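You operate a simulated robot arm through the tools that you are given. There is no shell and no other tool.

You run a simulated robot arm. Do the job below in one go: nothing can be reset, and whatever is moved stays where it is left.

## Task
Pack the control box and the card's book in the large carton.
Fine: first move the box's plug to the white holder; each goes in its own foam well; slide the box and book knobs on the white knob board to green; leave the flaps folded back.

It is judged by the outcome, as a careful person would: the job done as asked, and still so three seconds after it is handed in. It fails if anything else is knocked over, pushed out of place, dropped, spilled or broken.

## Robot
A 7-joint arm with a two-finger parallel gripper, fixed in place. Base frame: the origin is on the floor under the middle of its stand, x ahead of it, y to its left, z up; the work surface is at about z = 0.75. Units: m, rad, N and s.
With the tool pointing down near the work surface it reaches from about 0.1 to 0.68 m from the base axis. Its first joint turns from -2.496 to 2.496 rad. Payload 3 kg.
The TCP is the grasp point between the finger pads, 0.03 m short of the fingertips. In the tool frame z runs along the fingers and y along their closing line. Largest opening 0.11 m; finger width 0.02, thickness 0.01; the body of the gripper, 0.048 by 0.112 m, starts 0.055 m behind the TCP.
Orientation is told as [roll, pitch, yaw] about the base's x, y, z axes, in that order, counted from this pose: with the fingers straight down and closing along the base's y, the tool's x points along the base's -x, its y along +y and its z along -z.

## Interface
- The arm moves only by the tool move_arm. Its arguments are lists of equal length, an entry for each row: "slide": the shift along the tool's x, y, z in m, a list of three; "turn": the turn, a rotation vector about the tool's x, y, z in rad, a list of three; "jaw": the opening, from 0 (shut) to 1 (fully open). In form: {"slide": [[x, y, z], ...], "turn": [[rx, ry, rz], ...], "jaw": [jaw, ...]}. A call has 1 to 20 rows; each row shifts and turns the commanded pose from where the row before left it, along the tool's axes as they then stand. Each row takes 0.2 s and may step no farther than 0.05 m and 0.15 rad from the row before; otherwise, or with a gripper value out of range, the whole call is refused. A pose out of reach is approached as far as the arm can. The call stops where the force on the tool passes 90 N (or 10 N more than at its start, if that is more) or the arm is blocked; 0.2 s more then pass. Each finger travels about 0.108 m/s and halts on what it meets, pressing with about 22 N; the grip force reading is that of the motor and also rises with nothing between the fingers. The clock runs only during rows and for 0.2 s after the last one: add rows that do not move to give the fingers time. The reply holds the time, the measured pose of the TCP, the force on the tool along the base axes, the opening and the grip force, in the units named above and with some noise, with the torque about the TCP (base axes, N m) and any sound that the robot's microphone picked up, and new pictures: "views" is both (left out), scene, wrist or none.
- Cameras (640 x 400 px; columns grow to the right, rows downward): "scene" is fixed at [0.4007, 0.5009, 1.3522]; the picture's right is [-0.62, -0.78, 0.00], its down [-0.76, 0.60, -0.24] and it looks along [0.18, -0.15, -0.97] (base axes); focal length 214 px, centre (320, 200). "wrist" rides on the gripper at [0.072, 0.017, -0.103] in the tool frame; the picture's right is [-0.23, 0.97, 0.00], its down [-0.76, -0.18, -0.62] and it looks along [-0.61, -0.14, 0.78] (tool axes); focal length 222 px, centre (320, 200). There is no depth. A picture from a camera that has moved, and an enlarged one, comes with that camera's place and axes in the base frame and with its lens.
- raise_lower(by): slides the trunk up (or, below 0, down) by that many m; the arm rides with it, the base frame stays. It gives what a move gives, with no picture.
- inspect(camera, box): a new picture of the part [left, top, right, bottom] of that camera's present view, enlarged. The clock stands still meanwhile.
- hand_in(): hands the job in; it is judged then, once.

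Places have to be worked out from the pictures, the camera data and where the tool is seen. Open the gripper and draw the arm clear of the work before you hand the job in, unless the task says otherwise.

The tools are called after "Call:" as name(argument=value, ...) on one line, values as JSON. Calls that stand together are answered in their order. move_arm: Moves the arm, as the interface text tells. Its arguments: {"type":"object","properties":{"slide":{"type":"array","items":{"type":"array","items":{"type":"number"}}},"turn":{"type":"array","items":{"type":"array","items":{"type":"number"}}},"jaw":{"type":"array","items":{"type":"number"}},"views":{"type":"string","enum":["both","scene","wrist","none"]}},"required":["slide","turn","jaw"]} The other tools are called the same way: raise_lower (by) moves the trunk up or down; inspect (camera, box) takes an enlarged picture of a part of a camera's view; hand_in () hands the job in.

At the start:

```text
clock: 0.0
ee_pos: [0.7451, -0.1511, 1.1565]
tcp_rot: [-0.001, 0.0, -0.001]
wrist_force: [0.1, 0.4, -0.7]
moment: [0.0, -0.03, -0.03]
opening: 0.11
grasp_force: 0.1
trunk travel left (down, up): [-0.825, 0.065]
```

scene: 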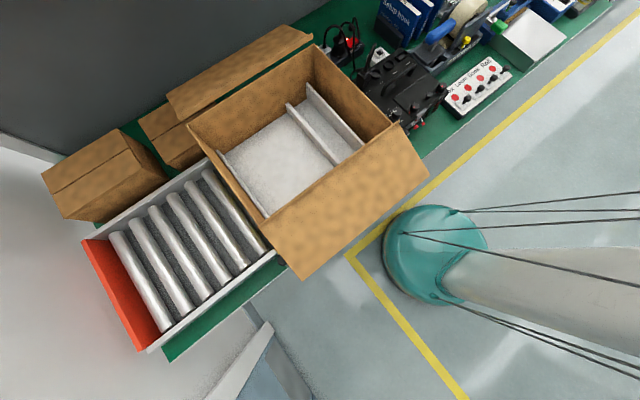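
wrist: 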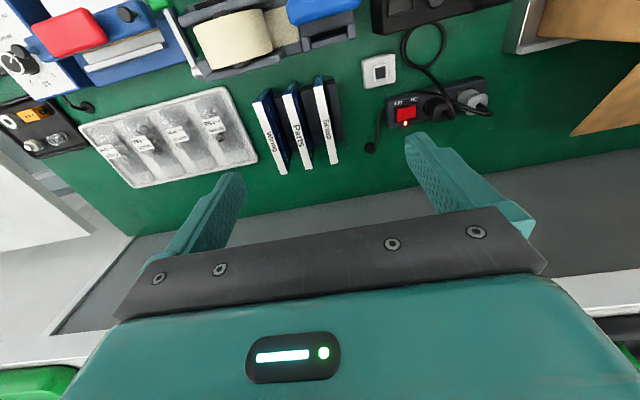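

I start by looking closely at both views to find the carton, the control box, books, plug, holder, card and knob board.

Call:
inspect(camera="scene", box=[320, 0, 520, 125])

Call:
inspect(camera="scene", box=[180, 0, 440, 280])

Call:
inspect(camera="wrist", box=[0, 0, 320, 200])

Call:
inspect(camera="wrist", box=[320, 0, 640, 200])

Call:
inspect(camera="scene", box=[440, 0, 640, 125])

```text
3.20 times, centred on (420, 62) of scene
camera zoom: at [0.4007, 0.5009, 1.3522], right [-0.62, -0.78, 0.0], down [-0.76, 0.6, -0.24], along [0.18, -0.15, -0.97], focal length 686 px, centre (0, 640)
```

zoom: 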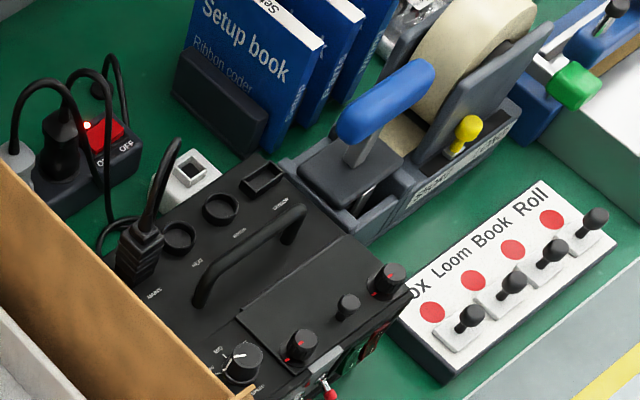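

```text
1.43 times, centred on (310, 140) of scene
camera zoom: at [0.4007, 0.5009, 1.3522], right [-0.62, -0.78, 0.0], down [-0.76, 0.6, -0.24], along [0.18, -0.15, -0.97], focal length 306 px, centre (334, 286)
```

zoom: 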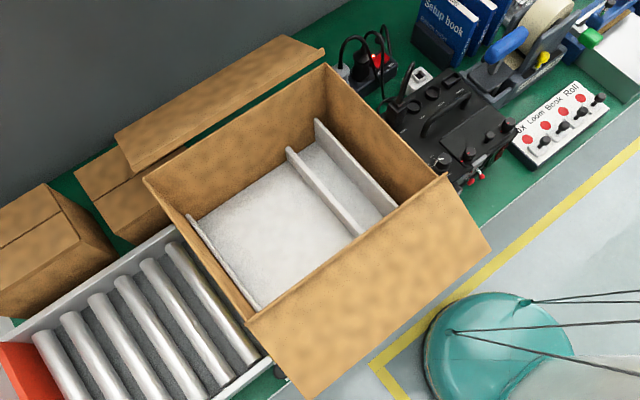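

```text
2.00 times, centred on (160, 100) of wrist
camera zoom: at [0.6718, -0.1331, 1.2605], right [0.23, 0.97, 0.0], down [0.76, -0.18, 0.62], along [0.61, -0.14, -0.78], focal length 444 px, centre (640, 400)
```

zoom: 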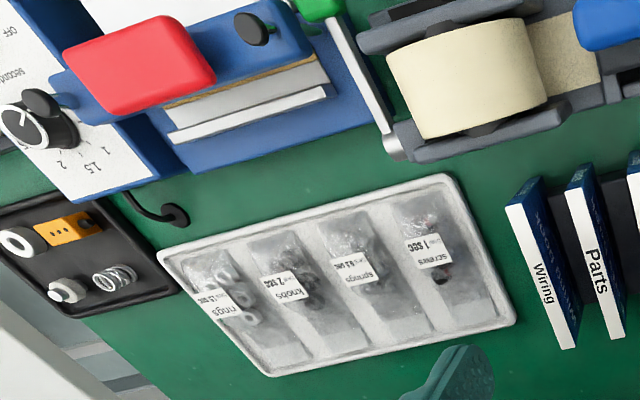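

```text
2.00 times, centred on (480, 100) of wrist
camera zoom: at [0.6718, -0.1331, 1.2605], right [0.23, 0.97, 0.0], down [0.76, -0.18, 0.62], along [0.61, -0.14, -0.78], focal length 444 px, centre (0, 400)
```

zoom: 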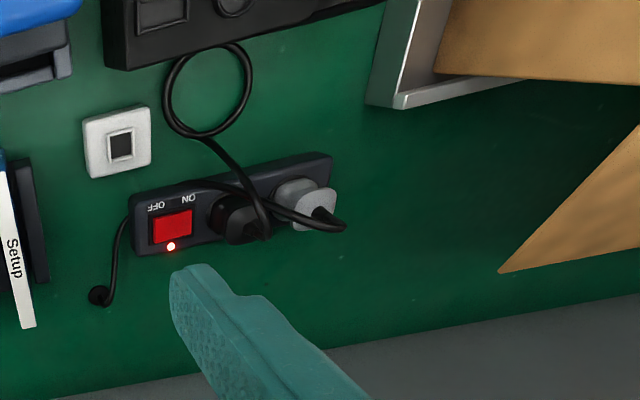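

```text
3.20 times, centred on (540, 62) of scene
camera zoom: at [0.4007, 0.5009, 1.3522], right [-0.62, -0.78, 0.0], down [-0.76, 0.6, -0.24], along [0.18, -0.15, -0.97], focal length 686 px, centre (-384, 640)
```

zoom: 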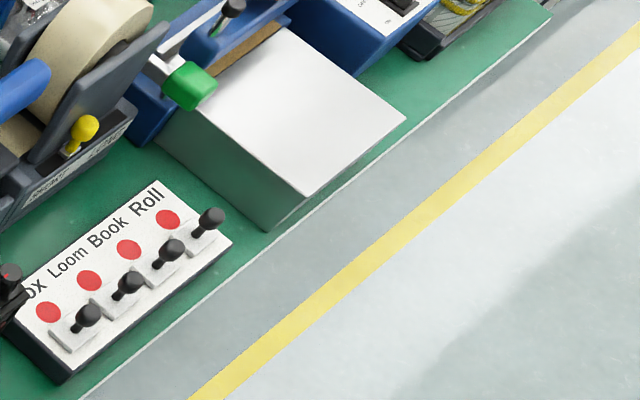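

The scene shows the carton (with two foam wells) at about (0.68, 0.39), the control box at about (0.6, 0.03), the power strip and white holder behind it, books, and the knob board near (0.49, -0.22). I pull the arm back at the same height to get a better wrist view of the box, strip and books, and to look for the card.

Call:
move_arm(slide=[[0.04, 0.02, 0], [0.04, 0.02, 0], [0.04, 0.02, 0], [0.04, 0.02, 0], [0.04, 0.02, 0], [0.04, 0.02, 0], [0.04, 0.02, 0]], turn=[[0, 0, 0], [0, 0, 0], [0, 0, 0], [0, 0, 0], [0, 0, 0], [0, 0, 0], [0, 0, 0]], jaw=[1, 1, 1, 1, 1, 1, 1], views="both")

```text
clock: 1.6
ee_pos: [0.7138, -0.137, 1.1564]
tcp_rot: [-0.001, 0.001, 0.0]
wrist_force: [0.8, 0.2, -1.2]
moment: [-0.02, 0.02, -0.02]
opening: 0.1101
grasp_force: 0.0
out of reach, approached as far as the arm can: row 1, 2, 3, 4, 5, 6, 7
trunk travel left (down, up): [-0.825, 0.065]
camera wrist: at [0.6414, -0.1186, 1.2599], right [0.23, 0.97, 0.0], down [0.76, -0.18, 0.62], along [0.61, -0.14, -0.78], focal length 222 px, centre (320, 200)
```

scene: 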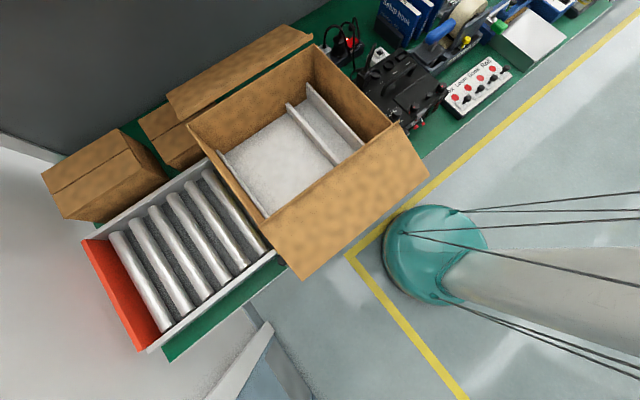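
wrist: 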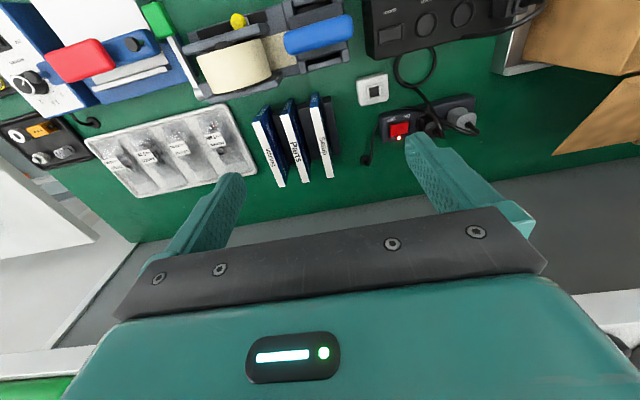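

The arm could not follow that retreat at this height (it only moved 3 cm), so the reachable band is narrow up here. I lower the TCP a little (it is well above everything, at z 1.16) to see how the reach behaves.

Call:
move_arm(slide=[[0, 0, 0.04], [0, 0, 0.04]], turn=[[0, 0, 0], [0, 0, 0]], jaw=[1, 1], views="none")

```text
clock: 2.2
ee_pos: [0.7146, -0.134, 1.074]
tcp_rot: [0.0, 0.001, 0.0]
wrist_force: [-0.7, 0.6, 1.0]
moment: [0.01, -0.01, 0.02]
opening: 0.11
grasp_force: 0.1
trunk travel left (down, up): [-0.825, 0.065]
```

Going down worked normally. Now I try retreating in x at this lower height.

Call:
move_arm(slide=[[0.04, 0.02, 0], [0.04, 0.02, 0], [0.04, 0.02, 0]], turn=[[0, 0, 0], [0, 0, 0], [0, 0, 0]], jaw=[1, 1, 1], views="none")

```text
clock: 3.0
ee_pos: [0.7136, -0.1357, 1.0746]
tcp_rot: [0.0, -0.001, -0.002]
wrist_force: [-0.2, 0.3, -0.3]
moment: [-0.01, 0.01, 0.02]
opening: 0.11
grasp_force: 0.1
out of reach, approached as far as the arm can: row 1, 2, 3
trunk travel left (down, up): [-0.825, 0.065]
```

Still blocked at radius of about 0.726. I test small pure-x and pure-y moves to see which direction is limited.

Call:
move_arm(slide=[[0.02, 0, 0]], turn=[[0, 0, 0]], jaw=[1], views="none")

Call:
move_arm(slide=[[0, 0.03, 0]], turn=[[0, 0, 0]], jaw=[1], views="none")

Call:
move_arm(slide=[[0, 0, 0.04], [0, 0, 0.04]], turn=[[0, 0, 0], [0, 0, 0]], jaw=[1, 1], views="none")

Call:
move_arm(slide=[[0.03, 0, 0]], turn=[[0, 0, 0]], jaw=[1], views="none")

```text
clock: 3.4
ee_pos: [0.7136, -0.1342, 1.0761]
tcp_rot: [0.0, 0.001, -0.001]
wrist_force: [1.0, 0.2, -0.4]
moment: [0.03, 0.01, 0.0]
opening: 0.1101
grasp_force: 0.1
out of reach, approached as far as the arm can: row 1
trunk travel left (down, up): [-0.825, 0.065]
```

```text
clock: 3.8
ee_pos: [0.7143, -0.1039, 1.0744]
tcp_rot: [0.0, 0.002, -0.001]
wrist_force: [0.9, 0.3, 0.2]
moment: [0.01, -0.01, -0.02]
opening: 0.11
grasp_force: 0.0
trunk travel left (down, up): [-0.825, 0.065]
```

```text
clock: 4.4
ee_pos: [0.7155, -0.106, 0.9956]
tcp_rot: [0.001, -0.002, -0.002]
wrist_force: [-0.7, 0.4, 1.2]
moment: [-0.01, -0.02, 0.0]
opening: 0.1101
grasp_force: 0.1
trunk travel left (down, up): [-0.825, 0.065]
```

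```text
clock: 5.0
ee_pos: [0.6543, -0.0666, 0.9617]
tcp_rot: [0.11, 0.069, 0.011]
wrist_force: [0.3, -0.6, -0.1]
moment: [0.04, -0.01, 0.01]
opening: 0.1098
grasp_force: 0.1
trunk travel left (down, up): [-0.825, 0.065]
stopped in row 1: the arm was blocked; the commanded pose is now the measured one
```

The arm made a larger joint-space change and reports being blocked. I look at both views before doing anything else.

Call:
move_arm(slide=[[0, 0, 0]], turn=[[0, 0, 0]], jaw=[1], views="both")

```text
clock: 5.4
ee_pos: [0.6524, -0.0635, 0.9626]
tcp_rot: [0.105, 0.07, 0.011]
wrist_force: [0.0, 0.0, 0.0]
moment: [0.05, -0.02, 0.01]
opening: 0.1103
grasp_force: 0.0
trunk travel left (down, up): [-0.825, 0.065]
camera wrist: at [0.5879, -0.0576, 1.0715], right [0.22, 0.97, 0.09], down [0.8, -0.23, 0.55], along [0.55, -0.05, -0.83], focal length 222 px, centre (320, 200)
```

scene: 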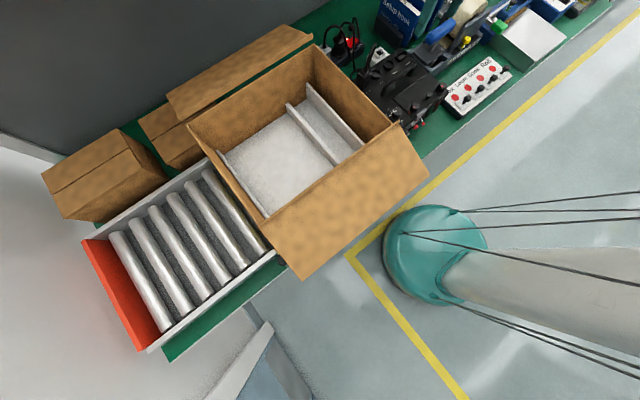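
wrist: 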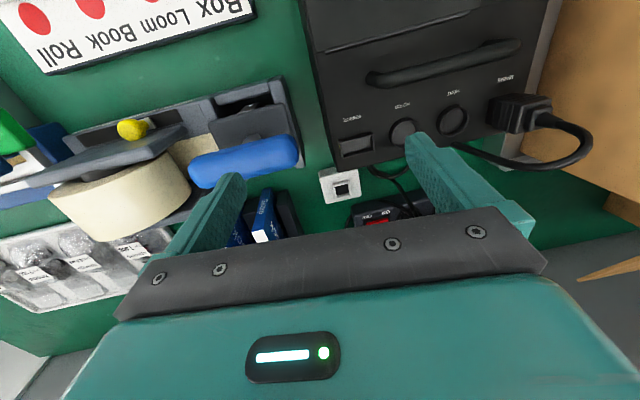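

Nothing seems disturbed; the tool just tilted a bit while re-configuring. I raise it slightly and level it again.

Call:
move_arm(slide=[[0, 0, -0.02], [0, 0, -0.02]], turn=[[0.05, -0.035, 0.005], [0.055, -0.035, 0.006]], jaw=[1, 1], views="none")

```text
clock: 6.0
ee_pos: [0.6707, -0.0636, 0.996]
tcp_rot: [-0.002, 0.002, -0.007]
wrist_force: [0.2, 0.2, -0.3]
moment: [0.0, 0.02, 0.03]
opening: 0.1097
grasp_force: 0.0
out of reach, approached as far as the arm can: row 2
trunk travel left (down, up): [-0.825, 0.065]
```

Level again; now I look at the box top, plug and strip from here through the wrist camera.

Call:
inspect(camera="wrist", box=[280, 0, 640, 225])

Call:
inspect(camera="scene", box=[330, 10, 450, 130])

Call:
inspect(camera="wrist", box=[0, 0, 320, 200])

```text
1.78 times, centred on (460, 112) of wrist
camera zoom: at [0.5968, -0.0461, 1.0992], right [0.23, 0.97, 0.0], down [0.76, -0.18, 0.62], along [0.6, -0.15, -0.78], focal length 395 px, centre (71, 356)
```

zoom: 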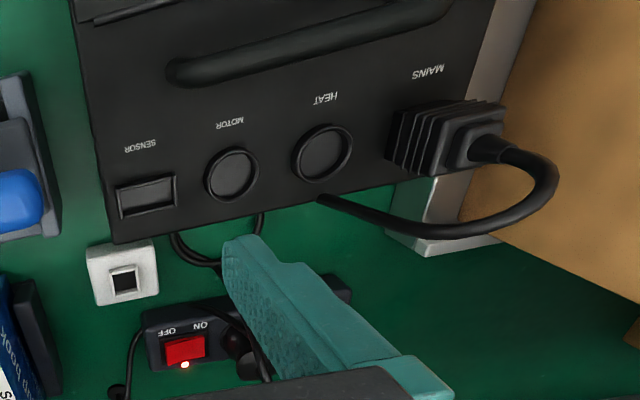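

```text
3.33 times, centred on (390, 70) of scene
camera zoom: at [0.4007, 0.5009, 1.3522], right [-0.62, -0.78, 0.0], down [-0.76, 0.6, -0.24], along [0.18, -0.15, -0.97], focal length 715 px, centre (87, 633)
```

zoom: 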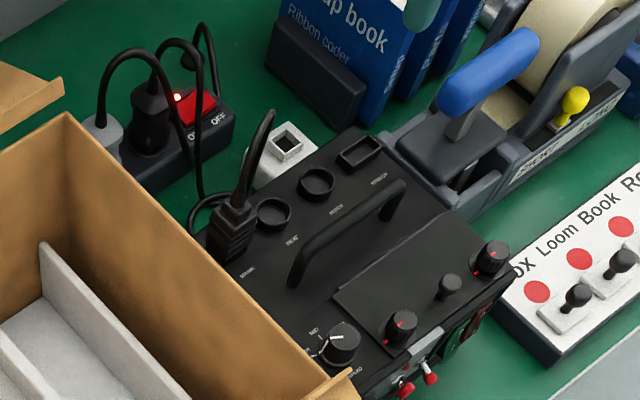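

```text
2.00 times, centred on (160, 100) of wrist
camera zoom: at [0.5968, -0.0461, 1.0992], right [0.23, 0.97, 0.0], down [0.76, -0.18, 0.62], along [0.6, -0.15, -0.78], focal length 444 px, centre (640, 400)
```

zoom: 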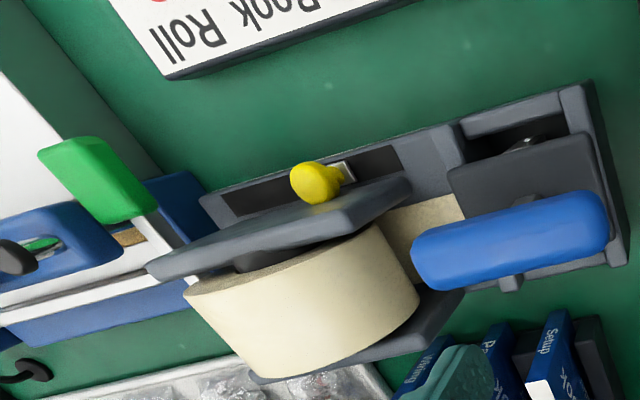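

The ribbed plug in the box's MAINS socket, with its cable to the strip, is the box's plug, and the white holder stands just behind the box. I still have to find the card; I raise the trunk for more head room and then swing the view around.

Call:
raise_lower(by=0.065)

Call:
move_arm(slide=[[0.0, -0.03, 0], [0.0, -0.03, 0], [0, -0.03, 0], [0, -0.03, 0]], turn=[[0, 0, 0.1], [0, 0, 0.1], [0, 0, 0.1], [0, 0, 0.1]], jaw=[1, 1, 1, 1], views="wrist")

```text
clock: 7.0
ee_pos: [0.669, -0.0628, 1.0618]
tcp_rot: [-0.002, 0.004, -0.002]
wrist_force: [0.2, -0.4, -0.1]
moment: [0.0, -0.02, 0.01]
opening: 0.11
grasp_force: 0.0
trunk travel left (down, up): [-0.89, 0.0]
```

```text
clock: 8.0
ee_pos: [0.6738, -0.1778, 1.0491]
tcp_rot: [-0.003, 0.004, -0.405]
wrist_force: [0.2, 0.3, 0.9]
moment: [0.01, 0.02, 0.01]
opening: 0.11
grasp_force: 0.1
out of reach, approached as far as the arm can: row 1, 2, 3, 4
trunk travel left (down, up): [-0.89, 0.0]
camera wrist: at [0.6138, -0.1334, 1.1521], right [0.59, 0.81, 0.0], down [0.63, -0.46, 0.62], along [0.5, -0.37, -0.78], focal length 222 px, centre (320, 200)
```

wrist: 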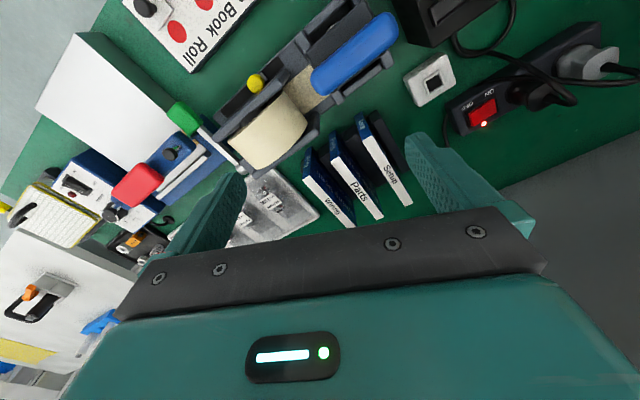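

The view now reaches the right-hand end of the bench. I enlarge that area to look for the card.

Call:
inspect(camera="wrist", box=[0, 150, 240, 400])

Call:
inspect(camera="wrist", box=[200, 60, 460, 230])

Call:
inspect(camera="wrist", box=[400, 0, 640, 150])

```text
1.60 times, centred on (120, 275) of wrist
camera zoom: at [0.6138, -0.1334, 1.1521], right [0.59, 0.81, 0.0], down [0.63, -0.46, 0.62], along [0.5, -0.37, -0.78], focal length 355 px, centre (640, 80)
```

zoom: 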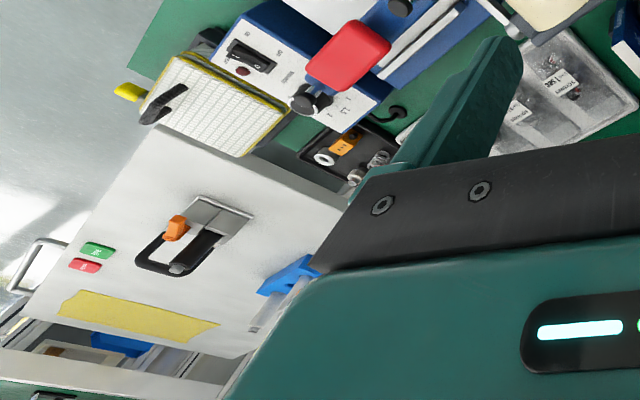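

```text
2.35 times, centred on (330, 145) of wrist
camera zoom: at [0.6138, -0.1334, 1.1521], right [0.59, 0.81, 0.0], down [0.63, -0.46, 0.62], along [0.5, -0.37, -0.78], focal length 523 px, centre (296, 329)
```

zoom: 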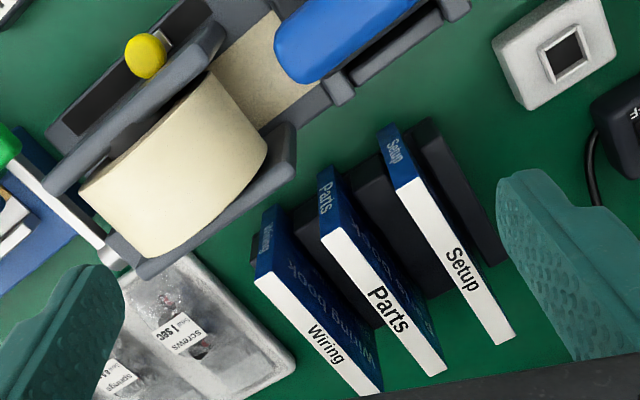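

```text
2.67 times, centred on (520, 75) of wrist
camera zoom: at [0.6138, -0.1334, 1.1521], right [0.59, 0.81, 0.0], down [0.63, -0.46, 0.62], along [0.5, -0.37, -0.78], focal length 592 px, centre (-213, 533)
```

zoom: 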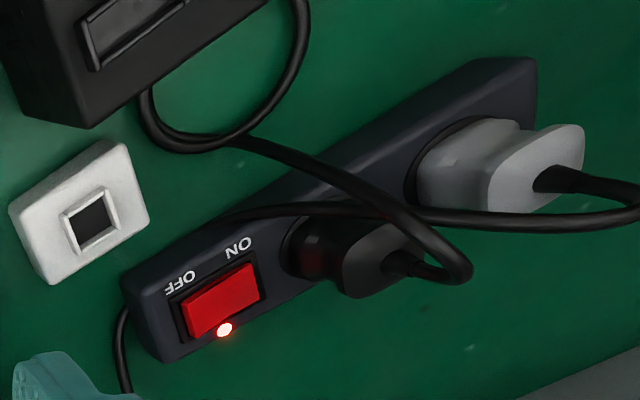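

No card on the right side. Books (Wiring, Parts, Setup) stand spine-up in a rack. I swing back and look to the left, towards the carton and beyond.

Call:
move_arm(slide=[[0, 0.03, 0], [0, 0.03, 0], [0, 0.03, 0], [0, 0.03, 0], [0, 0.03, 0], [0, 0.03, 0], [0, 0.03, 0]], turn=[[0, 0, -0.14], [0, 0, -0.14], [0, 0, -0.14], [0, 0, -0.14], [0, 0, -0.14], [0, 0, -0.14], [0, 0, -0.14]], jaw=[1, 1, 1, 1, 1, 1, 1], views="wrist")

```text
clock: 9.6
ee_pos: [0.6716, 0.0225, 1.0506]
tcp_rot: [0.001, 0.006, 0.578]
wrist_force: [0.3, 0.7, -0.2]
moment: [-0.03, -0.01, -0.02]
opening: 0.1099
grasp_force: 0.0
trunk travel left (down, up): [-0.89, 0.0]
camera wrist: at [0.601, -0.0019, 1.1528], right [-0.34, 0.94, 0.0], down [0.74, 0.27, 0.62], along [0.58, 0.21, -0.78], focal length 222 px, centre (320, 200)
```

wrist: 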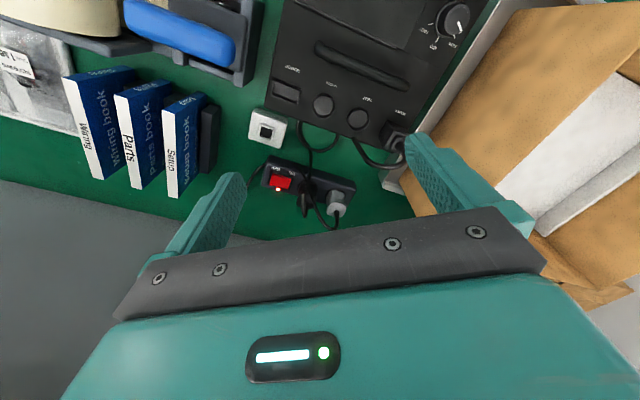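

Still no card; I keep turning left to see the carton and the area beyond it.

Call:
move_arm(slide=[[0, 0, 0], [0, 0, 0], [0, 0, 0], [0, 0, 0], [0, 0, 0], [0, 0, 0]], turn=[[0, 0, -0.14], [0, 0, -0.14], [0, 0, -0.14], [0, 0, -0.14], [0, 0, -0.14], [0, 0, -0.14]], jaw=[1, 1, 1, 1, 1, 1], views="wrist")

```text
clock: 11.0
ee_pos: [0.6715, 0.0224, 1.0498]
tcp_rot: [0.004, 0.003, 1.418]
wrist_force: [-0.4, 0.0, -0.2]
moment: [0.01, 0.0, 0.03]
opening: 0.11
grasp_force: 0.0
trunk travel left (down, up): [-0.89, 0.0]
camera wrist: at [0.6424, -0.0464, 1.1524], right [-0.93, 0.37, 0.0], down [0.29, 0.73, 0.62], along [0.23, 0.58, -0.78], focal length 222 px, centre (320, 200)
```

wrist: 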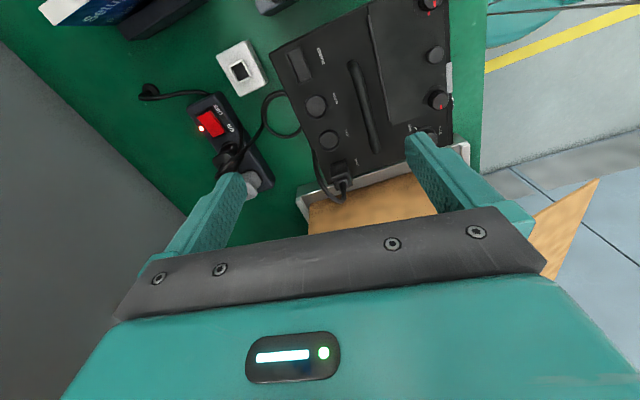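

I enlarge several parts of the scene view to look for a card or label.

Call:
inspect(camera="scene", box=[20, 10, 320, 200])

Call:
inspect(camera="scene", box=[60, 180, 380, 380])

Call:
inspect(camera="scene", box=[370, 0, 610, 150])

Call:
inspect(camera="scene", box=[480, 0, 640, 100])

```text
2.11 times, centred on (170, 105) of scene
camera zoom: at [0.4007, 0.5009, 1.3522], right [-0.62, -0.78, 0.0], down [-0.76, 0.6, -0.24], along [0.18, -0.15, -0.97], focal length 452 px, centre (636, 400)
```

zoom: 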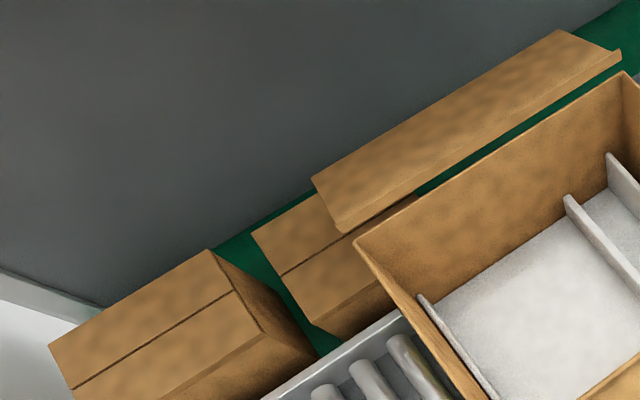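

```text
2.00 times, centred on (220, 280) of scene
camera zoom: at [0.4007, 0.5009, 1.3522], right [-0.62, -0.78, 0.0], down [-0.76, 0.6, -0.24], along [0.18, -0.15, -0.97], focal length 429 px, centre (520, 40)
```

zoom: 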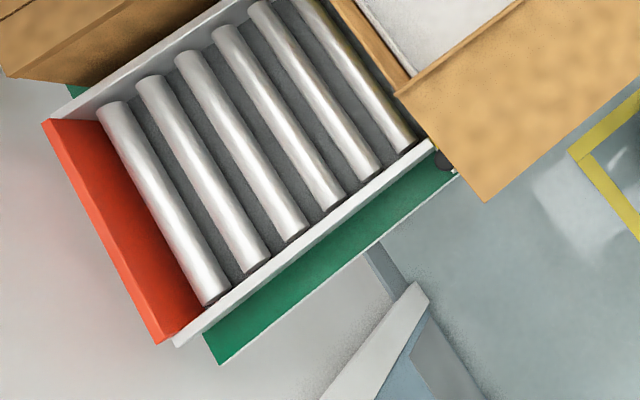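

```text
2.67 times, centred on (490, 75) of scene
camera zoom: at [0.4007, 0.5009, 1.3522], right [-0.62, -0.78, 0.0], down [-0.76, 0.6, -0.24], along [0.18, -0.15, -0.97], focal length 572 px, centre (-133, 533)
```

zoom: 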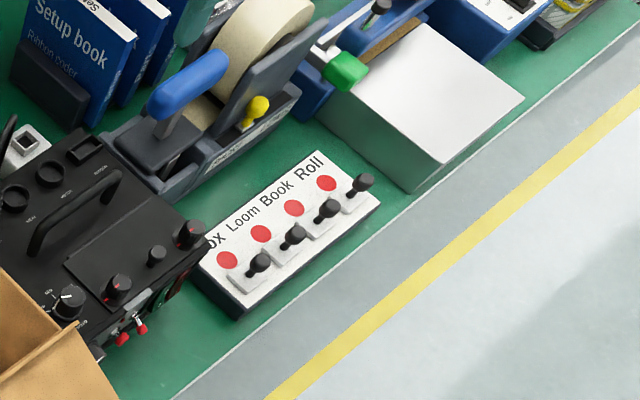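

```text
4.00 times, centred on (560, 50) of scene
camera zoom: at [0.4007, 0.5009, 1.3522], right [-0.62, -0.78, 0.0], down [-0.76, 0.6, -0.24], along [0.18, -0.15, -0.97], focal length 858 px, centre (-640, 800)
```

zoom: 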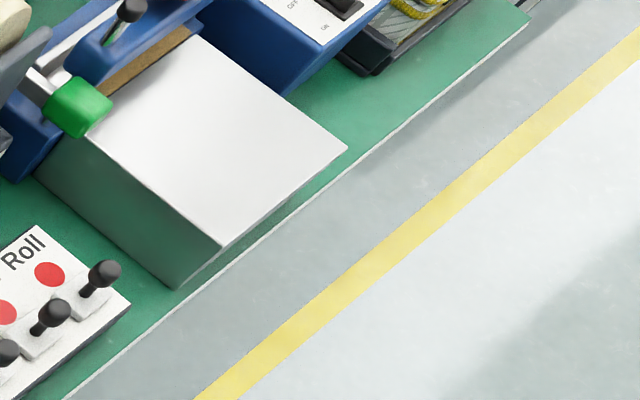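

No card seen from the fixed camera either; it may be on a face looking towards the robot. I turn the wrist back to yaw 0 and pitch it forward so that the camera looks more horizontally.

Call:
move_arm(slide=[[0, 0, 0], [0, 0, 0], [0, 0, 0], [0, 0, 0], [0, 0, 0], [0, 0, 0], [0, 0, 0], [0, 0, 0], [0, 0, 0], [0, 0, 0], [0, 0, 0], [0, 0, 0], [0, 0, 0]], turn=[[0, 0, 0.14], [0, 0, 0.14], [0, 0, 0.14], [0, 0, 0.14], [0, 0, 0.14], [0, 0, 0.14], [0, 0, 0.14], [0, 0, 0.14], [0, 0, 0.14], [0, 0, 0.14], [0, -0.14, 0], [0, -0.14, 0], [0, -0.14, 0]], jaw=[1, 1, 1, 1, 1, 1, 1, 1, 1, 1, 1, 1, 1], views="wrist")

```text
clock: 13.8
ee_pos: [0.6994, 0.0352, 1.0267]
tcp_rot: [-0.002, -0.417, 0.015]
wrist_force: [-0.8, 0.3, 0.0]
moment: [-0.01, -0.04, 0.03]
opening: 0.11
grasp_force: 0.0
out of reach, approached as far as the arm can: row 12, 13
trunk travel left (down, up): [-0.89, 0.0]
camera wrist: at [0.5901, 0.0498, 1.091], right [0.19, 0.98, 0.09], down [0.45, -0.17, 0.88], along [0.87, -0.13, -0.47], focal length 222 px, centre (320, 200)
```

wrist: 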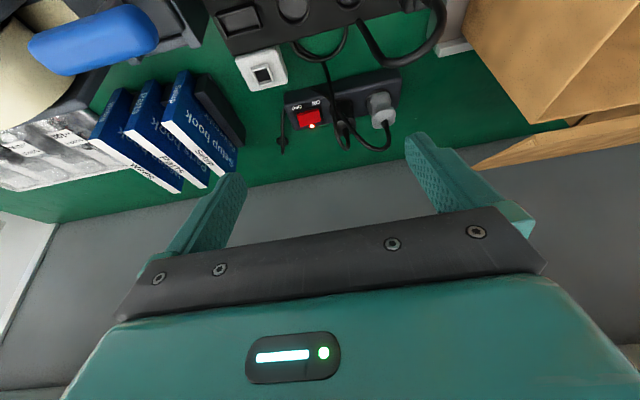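

Pitching about the TCP is limited here too. The carton rim works out at roughly z 0.93, so at z 1.05 I am clear of it; I un-pitch and move over to the left to look around the carton and conveyor.

Call:
move_arm(slide=[[0, 0, 0], [0, 0, 0], [0, 0, 0], [0, 0.04, 0], [0, 0.04, 0], [0, 0.04, 0], [0, 0.04, 0], [0, 0.04, 0]], turn=[[0, 0.14, 0], [0, 0.14, 0], [0, 0.14, 0], [0, 0, 0], [0, 0, 0], [0, 0, 0], [0, 0, 0], [0, 0, 0]], jaw=[1, 1, 1, 1, 1, 1, 1, 1], views="wrist")

```text
clock: 15.6
ee_pos: [0.6731, 0.193, 1.0318]
tcp_rot: [-0.002, 0.004, 0.015]
wrist_force: [0.3, 0.0, 0.0]
moment: [0.01, 0.02, -0.02]
opening: 0.1103
grasp_force: 0.0
out of reach, approached as far as the arm can: row 6, 7, 8
trunk travel left (down, up): [-0.89, 0.0]
camera wrist: at [0.5992, 0.209, 1.1364], right [0.21, 0.98, 0.0], down [0.77, -0.17, 0.62], along [0.61, -0.13, -0.78], focal length 222 px, centre (320, 200)
```

wrist: 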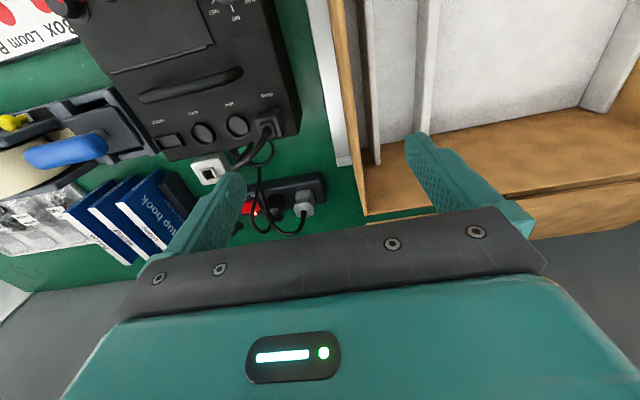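

At (0.67, 0.19, 1.03) the arm again reports a limit. I test whether it can go straight up here, to understand the workspace.

Call:
move_arm(slide=[[0, 0, -0.03], [0, 0, -0.03], [0, 0, -0.03]], turn=[[0, 0, 0], [0, 0, 0], [0, 0, 0]], jaw=[1, 1, 1], views="none")

Call:
move_arm(slide=[[0.03, 0, 0]], turn=[[0, 0, 0]], jaw=[1], views="none")

```text
clock: 16.4
ee_pos: [0.6732, 0.193, 1.1226]
tcp_rot: [-0.004, 0.007, 0.015]
wrist_force: [0.4, 0.5, 0.2]
moment: [0.0, 0.0, 0.01]
opening: 0.1098
grasp_force: 0.0
trunk travel left (down, up): [-0.89, 0.0]
```

```text
clock: 16.8
ee_pos: [0.6417, 0.1928, 1.1253]
tcp_rot: [-0.002, 0.004, 0.017]
wrist_force: [0.0, 0.1, -0.3]
moment: [0.02, -0.01, 0.03]
opening: 0.11
grasp_force: 0.1
trunk travel left (down, up): [-0.89, 0.0]
```

Now up and back both work: the arm has more reach higher up, and the low/far corner is the limit (so lowering the trunk will extend the low reach). I retreat to get an overview of the front faces.

Call:
move_arm(slide=[[0.04, -0.02, 0], [0.04, -0.02, 0], [0.04, -0.02, 0], [0.04, -0.02, 0], [0.04, -0.02, 0], [0.04, -0.02, 0]], turn=[[0, 0, 0], [0, 0, 0], [0, 0, 0], [0, 0, 0], [0, 0, 0], [0, 0, 0]], jaw=[1, 1, 1, 1, 1, 1], views="wrist")

```text
clock: 18.2
ee_pos: [0.4293, 0.0853, 1.0769]
tcp_rot: [-0.002, 0.0, 0.015]
wrist_force: [-0.4, 0.2, 0.0]
moment: [0.0, 0.03, 0.0]
opening: 0.1101
grasp_force: 0.0
out of reach, approached as far as the arm can: row 2, 3, 4
trunk travel left (down, up): [-0.89, 0.0]
camera wrist: at [0.3561, 0.1012, 1.1801], right [0.21, 0.98, 0.0], down [0.76, -0.17, 0.62], along [0.61, -0.13, -0.78], focal length 222 px, centre (320, 200)
```

wrist: 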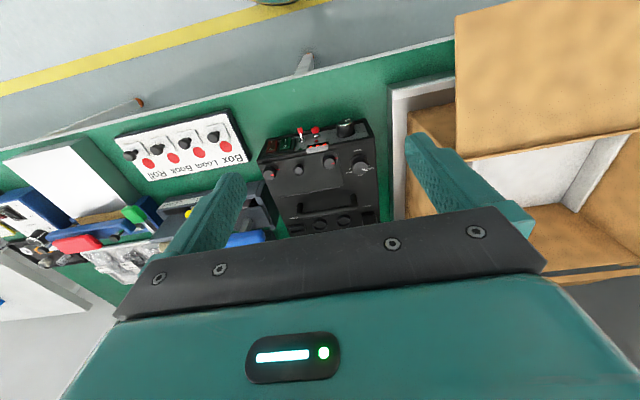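

A good overview now. I enlarge the control box front and the surrounding area.

Call:
inspect(camera="wrist", box=[240, 100, 400, 250])

Call:
inspect(camera="wrist", box=[0, 80, 240, 290])

Call:
inspect(camera="wrist", box=[380, 0, 640, 300])

```text
2.67 times, centred on (320, 175) of wrist
camera zoom: at [0.3561, 0.1012, 1.1801], right [0.21, 0.98, 0.0], down [0.76, -0.17, 0.62], along [0.61, -0.13, -0.78], focal length 592 px, centre (320, 267)
```

zoom: 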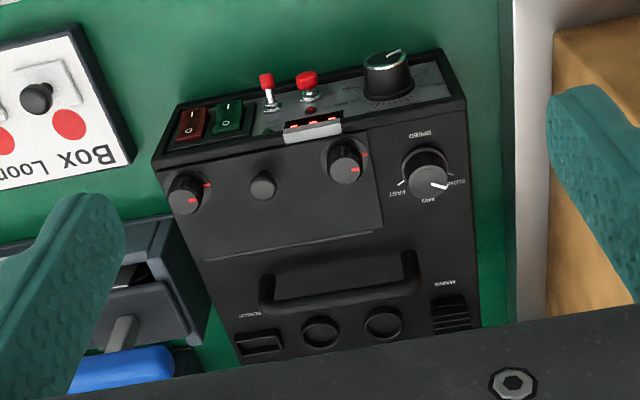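

```text
1.90 times, centred on (120, 185) of wrist
camera zoom: at [0.3561, 0.1012, 1.1801], right [0.21, 0.98, 0.0], down [0.76, -0.17, 0.62], along [0.61, -0.13, -0.78], focal length 423 px, centre (701, 229)
```

zoom: 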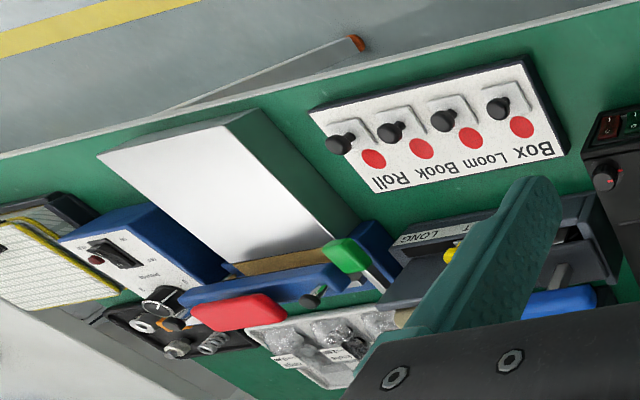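

```text
1.33 times, centred on (510, 150) of wrist
camera zoom: at [0.3561, 0.1012, 1.1801], right [0.21, 0.98, 0.0], down [0.76, -0.17, 0.62], along [0.61, -0.13, -0.78], focal length 296 px, centre (67, 267)
```

zoom: 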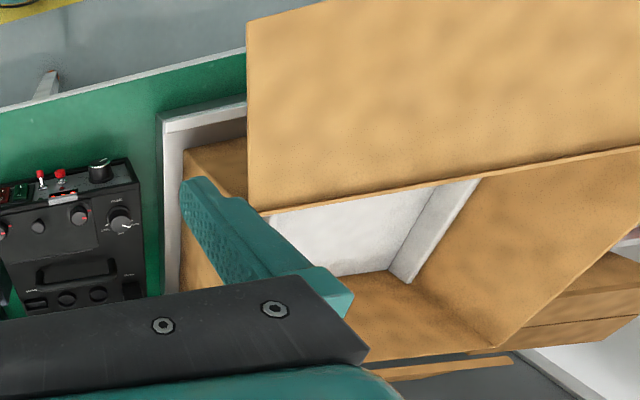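

The card is still not visible. I yaw left from this retreated pose to view the left end of the bench.

Call:
move_arm(slide=[[0, 0, 0], [0, 0, 0], [0, 0, 0], [0, 0, 0], [0, 0, 0], [0, 0, 0], [0, 0, 0]], turn=[[0, 0, -0.14], [0, 0, -0.14], [0, 0, -0.14], [0, 0, -0.14], [0, 0, -0.14], [0, 0, -0.14], [0, 0, -0.14]], jaw=[1, 1, 1, 1, 1, 1, 1], views="wrist")

```text
clock: 19.8
ee_pos: [0.4298, 0.086, 1.078]
tcp_rot: [-0.004, 0.0, 0.999]
wrist_force: [0.6, 0.3, 0.0]
moment: [0.01, -0.01, -0.04]
opening: 0.11
grasp_force: 0.0
trunk travel left (down, up): [-0.89, 0.0]
camera wrist: at [0.3748, 0.0347, 1.181], right [-0.69, 0.72, 0.0], down [0.56, 0.54, 0.62], along [0.45, 0.43, -0.78], focal length 222 px, centre (320, 200)
```

wrist: 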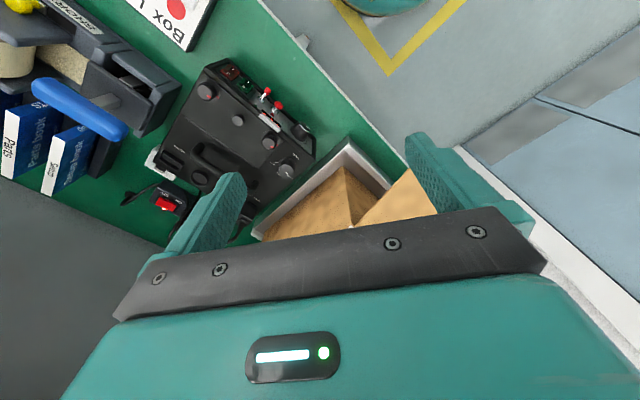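

The gripper covers the far view, so I pitch the tool up/forward while facing left to see the far left end and back.

Call:
move_arm(slide=[[-0.03, 0, 0], [-0.03, 0, 0], [-0.03, 0, 0], [-0.02, 0, 0], [-0.02, 0, 0]], turn=[[0, -0.14, 0], [0, -0.14, 0], [0, -0.14, 0], [0, -0.14, 0], [0, -0.14, 0]], jaw=[1, 1, 1, 1, 1], views="wrist")

```text
clock: 21.0
ee_pos: [0.4972, 0.1895, 1.1098]
tcp_rot: [0.005, -0.699, 0.993]
wrist_force: [-0.1, 0.1, -0.4]
moment: [-0.01, 0.01, 0.01]
opening: 0.1099
grasp_force: 0.0
trunk travel left (down, up): [-0.89, 0.0]
camera wrist: at [0.4157, 0.0964, 1.1428], right [-0.72, 0.68, 0.15], down [0.25, 0.06, 0.97], along [0.64, 0.73, -0.21], focal length 222 px, centre (320, 200)
```

wrist: 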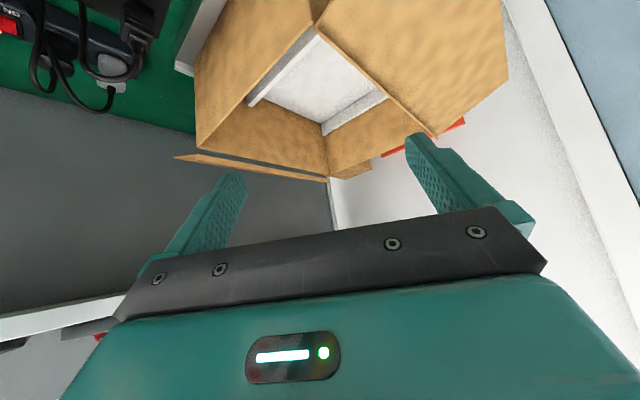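

No card on the left/back-left either. I sweep the pitched camera around to the front and right.

Call:
move_arm(slide=[[0, 0, 0], [0, 0, 0], [0, 0, 0], [0, 0, 0], [0, 0, 0], [0, 0, 0], [0, 0, 0]], turn=[[0.0902, 0, 0.107], [0.0902, 0, 0.107], [0.0902, 0, 0.107], [0.0902, 0, 0.107], [0.0902, 0, 0.107], [0.0902, 0, 0.107], [0.0902, 0, 0.107]], jaw=[1, 1, 1, 1, 1, 1, 1], views="wrist")

Call:
move_arm(slide=[[0, -0.03, 0], [0, -0.03, 0], [0, -0.03, 0], [0, -0.03, 0], [0, -0.03, 0], [0, -0.03, 0], [0, -0.03, 0]], turn=[[0.0902, 0, 0.107], [0.0902, 0, 0.107], [0.0902, 0, 0.107], [0.0902, 0, 0.107], [0.0902, 0, 0.107], [0.0902, 0, 0.107], [0.0902, 0, 0.107]], jaw=[1, 1, 1, 1, 1, 1, 1], views="wrist")

```text
clock: 22.6
ee_pos: [0.4969, 0.1899, 1.1104]
tcp_rot: [-0.003, -0.697, 0.016]
wrist_force: [-0.8, 0.4, -0.4]
moment: [0.0, -0.02, -0.03]
opening: 0.11
grasp_force: 0.0
trunk travel left (down, up): [-0.89, 0.0]
camera wrist: at [0.374, 0.2056, 1.1425], right [0.16, 0.98, 0.14], down [0.19, -0.17, 0.97], along [0.97, -0.13, -0.21], focal length 222 px, centre (320, 200)
```

wrist: 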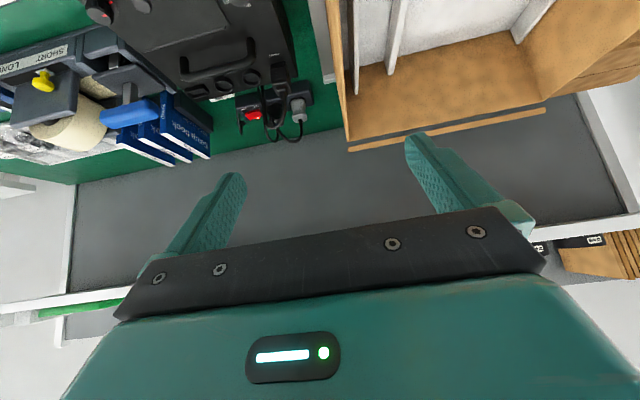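

```text
clock: 24.2
ee_pos: [0.4173, 0.0042, 1.1107]
tcp_rot: [-0.006, -0.702, -0.964]
wrist_force: [-0.5, -0.2, 0.1]
moment: [-0.02, -0.01, -0.01]
opening: 0.11
grasp_force: 0.1
trunk travel left (down, up): [-0.89, 0.0]
camera wrist: at [0.361, 0.1143, 1.1434], right [0.9, 0.41, 0.14], down [-0.04, -0.25, 0.97], along [0.43, -0.88, -0.21], focal length 222 px, centre (320, 200)
```

wrist: 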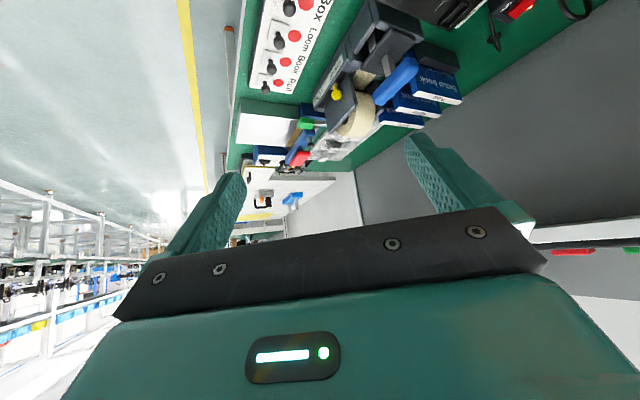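

The partition behind the bench and a neighbouring station are visible. I enlarge the interesting pieces in this view.

Call:
inspect(camera="wrist", box=[220, 60, 420, 240])

Call:
inspect(camera="wrist", box=[480, 180, 640, 320])

Call:
inspect(camera="wrist", box=[340, 0, 540, 130])

```text
2.22 times, centred on (320, 150) of wrist
camera zoom: at [0.361, 0.1143, 1.1434], right [0.9, 0.41, 0.14], down [-0.04, -0.25, 0.97], along [0.43, -0.88, -0.21], focal length 494 px, centre (320, 311)
```

zoom: 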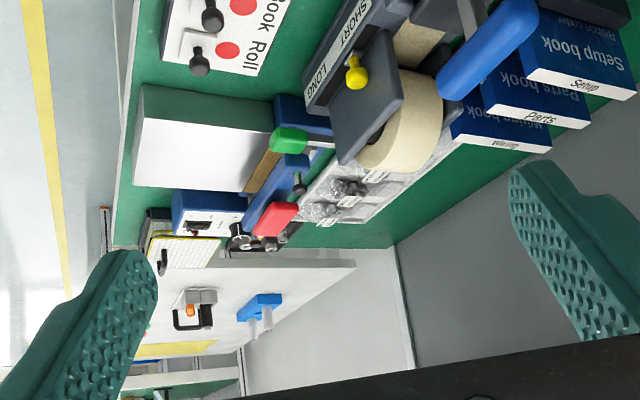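

```text
2.86 times, centred on (560, 250) of wrist
camera zoom: at [0.361, 0.1143, 1.1434], right [0.9, 0.41, 0.14], down [-0.04, -0.25, 0.97], along [0.43, -0.88, -0.21], focal length 635 px, centre (-366, 57)
```

zoom: 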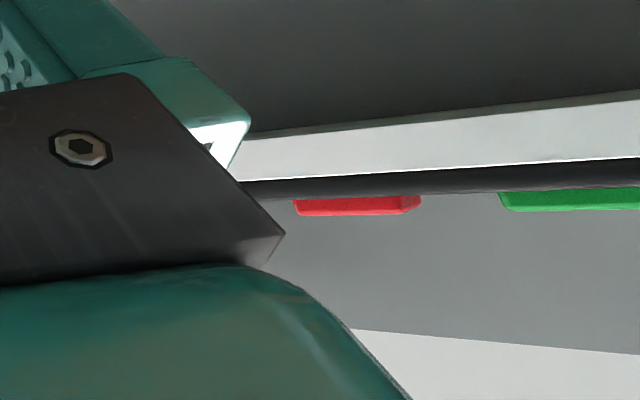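

```text
3.08 times, centred on (440, 65) of wrist
camera zoom: at [0.361, 0.1143, 1.1434], right [0.9, 0.41, 0.14], down [-0.04, -0.25, 0.97], along [0.43, -0.88, -0.21], focal length 684 px, centre (-49, 615)
```

zoom: 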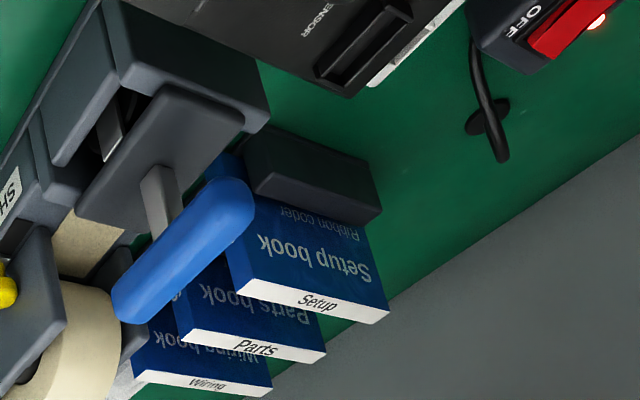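

No card on the right. I now turn all the way to the left to look at the carton's right outer wall and flap from the side.

Call:
move_arm(slide=[[0, 0, 0], [0, 0, 0], [0, 0, 0], [0, 0, 0], [0, 0, 0], [0, 0, 0], [0, 0, 0], [0, 0, 0], [0, 0, 0], [0, 0, 0], [0, 0, 0], [0, 0, 0], [0, 0, 0], [0, 0, 0], [0, 0, 0], [0, 0, 0], [0, 0, 0]], turn=[[-0.0902, 0, -0.107], [-0.0902, 0, -0.107], [-0.0902, 0, -0.107], [-0.0902, 0, -0.107], [-0.0902, 0, -0.107], [-0.0902, 0, -0.107], [-0.0902, 0, -0.107], [-0.0902, 0, -0.107], [-0.0902, 0, -0.107], [-0.0902, 0, -0.107], [-0.0902, 0, -0.107], [-0.0902, 0, -0.107], [-0.0902, 0, -0.107], [-0.0902, 0, -0.107], [-0.0902, 0, -0.107], [-0.0902, 0, -0.107], [-0.0902, 0, -0.107]], jaw=[1, 1, 1, 1, 1, 1, 1, 1, 1, 1, 1, 1, 1, 1, 1, 1, 1], views="none")

Call:
move_arm(slide=[[-0.004, -0.04, 0.004], [-0.004, -0.04, 0.004], [-0.004, -0.04, 0.004], [-0.004, -0.04, 0.004]], turn=[[0, 0, 0], [0, 0, 0], [0, 0, 0], [0, 0, 0]], jaw=[1, 1, 1, 1], views="wrist")

```text
clock: 27.8
ee_pos: [0.478, 0.1225, 1.0808]
tcp_rot: [-0.003, -0.69, 0.926]
wrist_force: [-0.3, 0.3, -0.1]
moment: [0.0, 0.0, -0.03]
opening: 0.1102
grasp_force: 0.1
out of reach, approached as far as the arm can: row 4, 5, 6, 7, 8, 9, 10, 11, 12, 13, 14, 15, 16
trunk travel left (down, up): [-0.89, 0.0]
```

```text
clock: 28.8
ee_pos: [0.6198, 0.0443, 1.0798]
tcp_rot: [0.002, -0.692, 0.923]
wrist_force: [-0.6, -0.6, -0.7]
moment: [0.03, -0.01, -0.04]
opening: 0.1099
grasp_force: 0.0
trunk travel left (down, up): [-0.89, 0.0]
camera wrist: at [0.5318, -0.0427, 1.1129], right [-0.67, 0.73, 0.15], down [0.26, 0.04, 0.97], along [0.7, 0.69, -0.21], focal length 222 px, centre (320, 200)
```

wrist: 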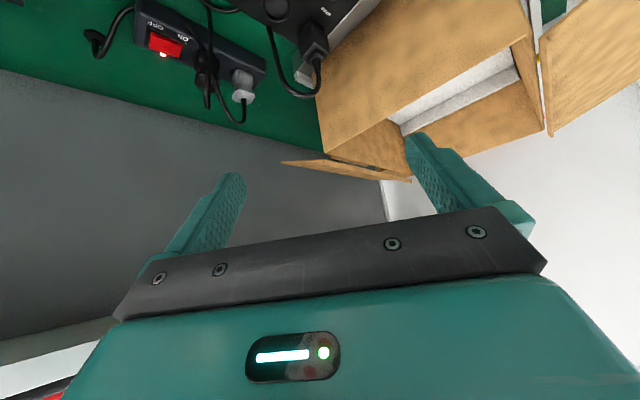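

The carton's right outer wall is blank. I'll go over to the right end and look closely there.

Call:
move_arm(slide=[[0, 0, 0], [0, 0, 0], [0, 0, 0], [0, 0, 0], [0, 0, 0], [0, 0, 0], [0, 0, 0]], turn=[[0.0902, 0, 0.107], [0.0902, 0, 0.107], [0.0902, 0, 0.107], [0.0902, 0, 0.107], [0.0902, 0, 0.107], [0.0902, 0, 0.107], [0.0902, 0, 0.107]], jaw=[1, 1, 1, 1, 1, 1, 1], views="none")

Call:
move_arm(slide=[[0, -0.045, 0], [0, -0.045, 0], [0, -0.045, 0], [0, -0.045, 0], [0, -0.045, 0], [0, -0.045, 0], [0, -0.045, 0]], turn=[[0.045, 0.05, 0.053], [0.045, 0.05, 0.053], [0.045, 0.05, 0.053], [0.045, 0.05, 0.053], [0.045, 0.05, 0.053], [0.045, 0.05, 0.053], [0.045, 0.05, 0.053]], jaw=[1, 1, 1, 1, 1, 1, 1], views="wrist")

```text
clock: 30.4
ee_pos: [0.6185, 0.0436, 1.0801]
tcp_rot: [-0.009, -0.698, -0.054]
wrist_force: [0.4, 0.1, -0.7]
moment: [0.0, 0.0, 0.01]
opening: 0.1099
grasp_force: 0.0
trunk travel left (down, up): [-0.89, 0.0]
```

```text
clock: 32.0
ee_pos: [0.5367, -0.2586, 1.0907]
tcp_rot: [-0.098, -0.364, -0.501]
wrist_force: [-0.1, -0.7, 0.3]
moment: [0.02, -0.01, -0.03]
opening: 0.1101
grasp_force: 0.0
trunk travel left (down, up): [-0.89, 0.0]
camera wrist: at [0.4569, -0.1847, 1.1584], right [0.68, 0.73, -0.01], down [0.37, -0.34, 0.87], along [0.63, -0.59, -0.5], focal length 222 px, centre (320, 200)
```

wrist: 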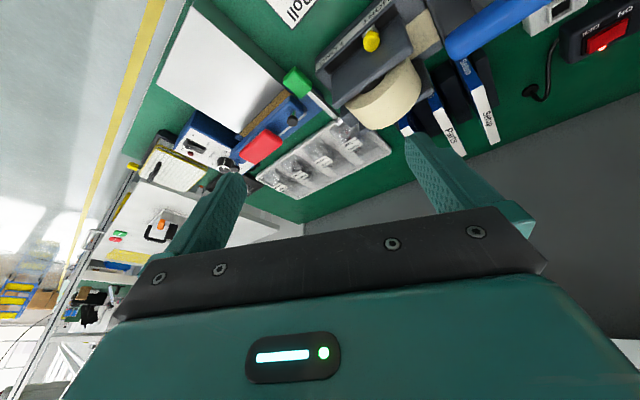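

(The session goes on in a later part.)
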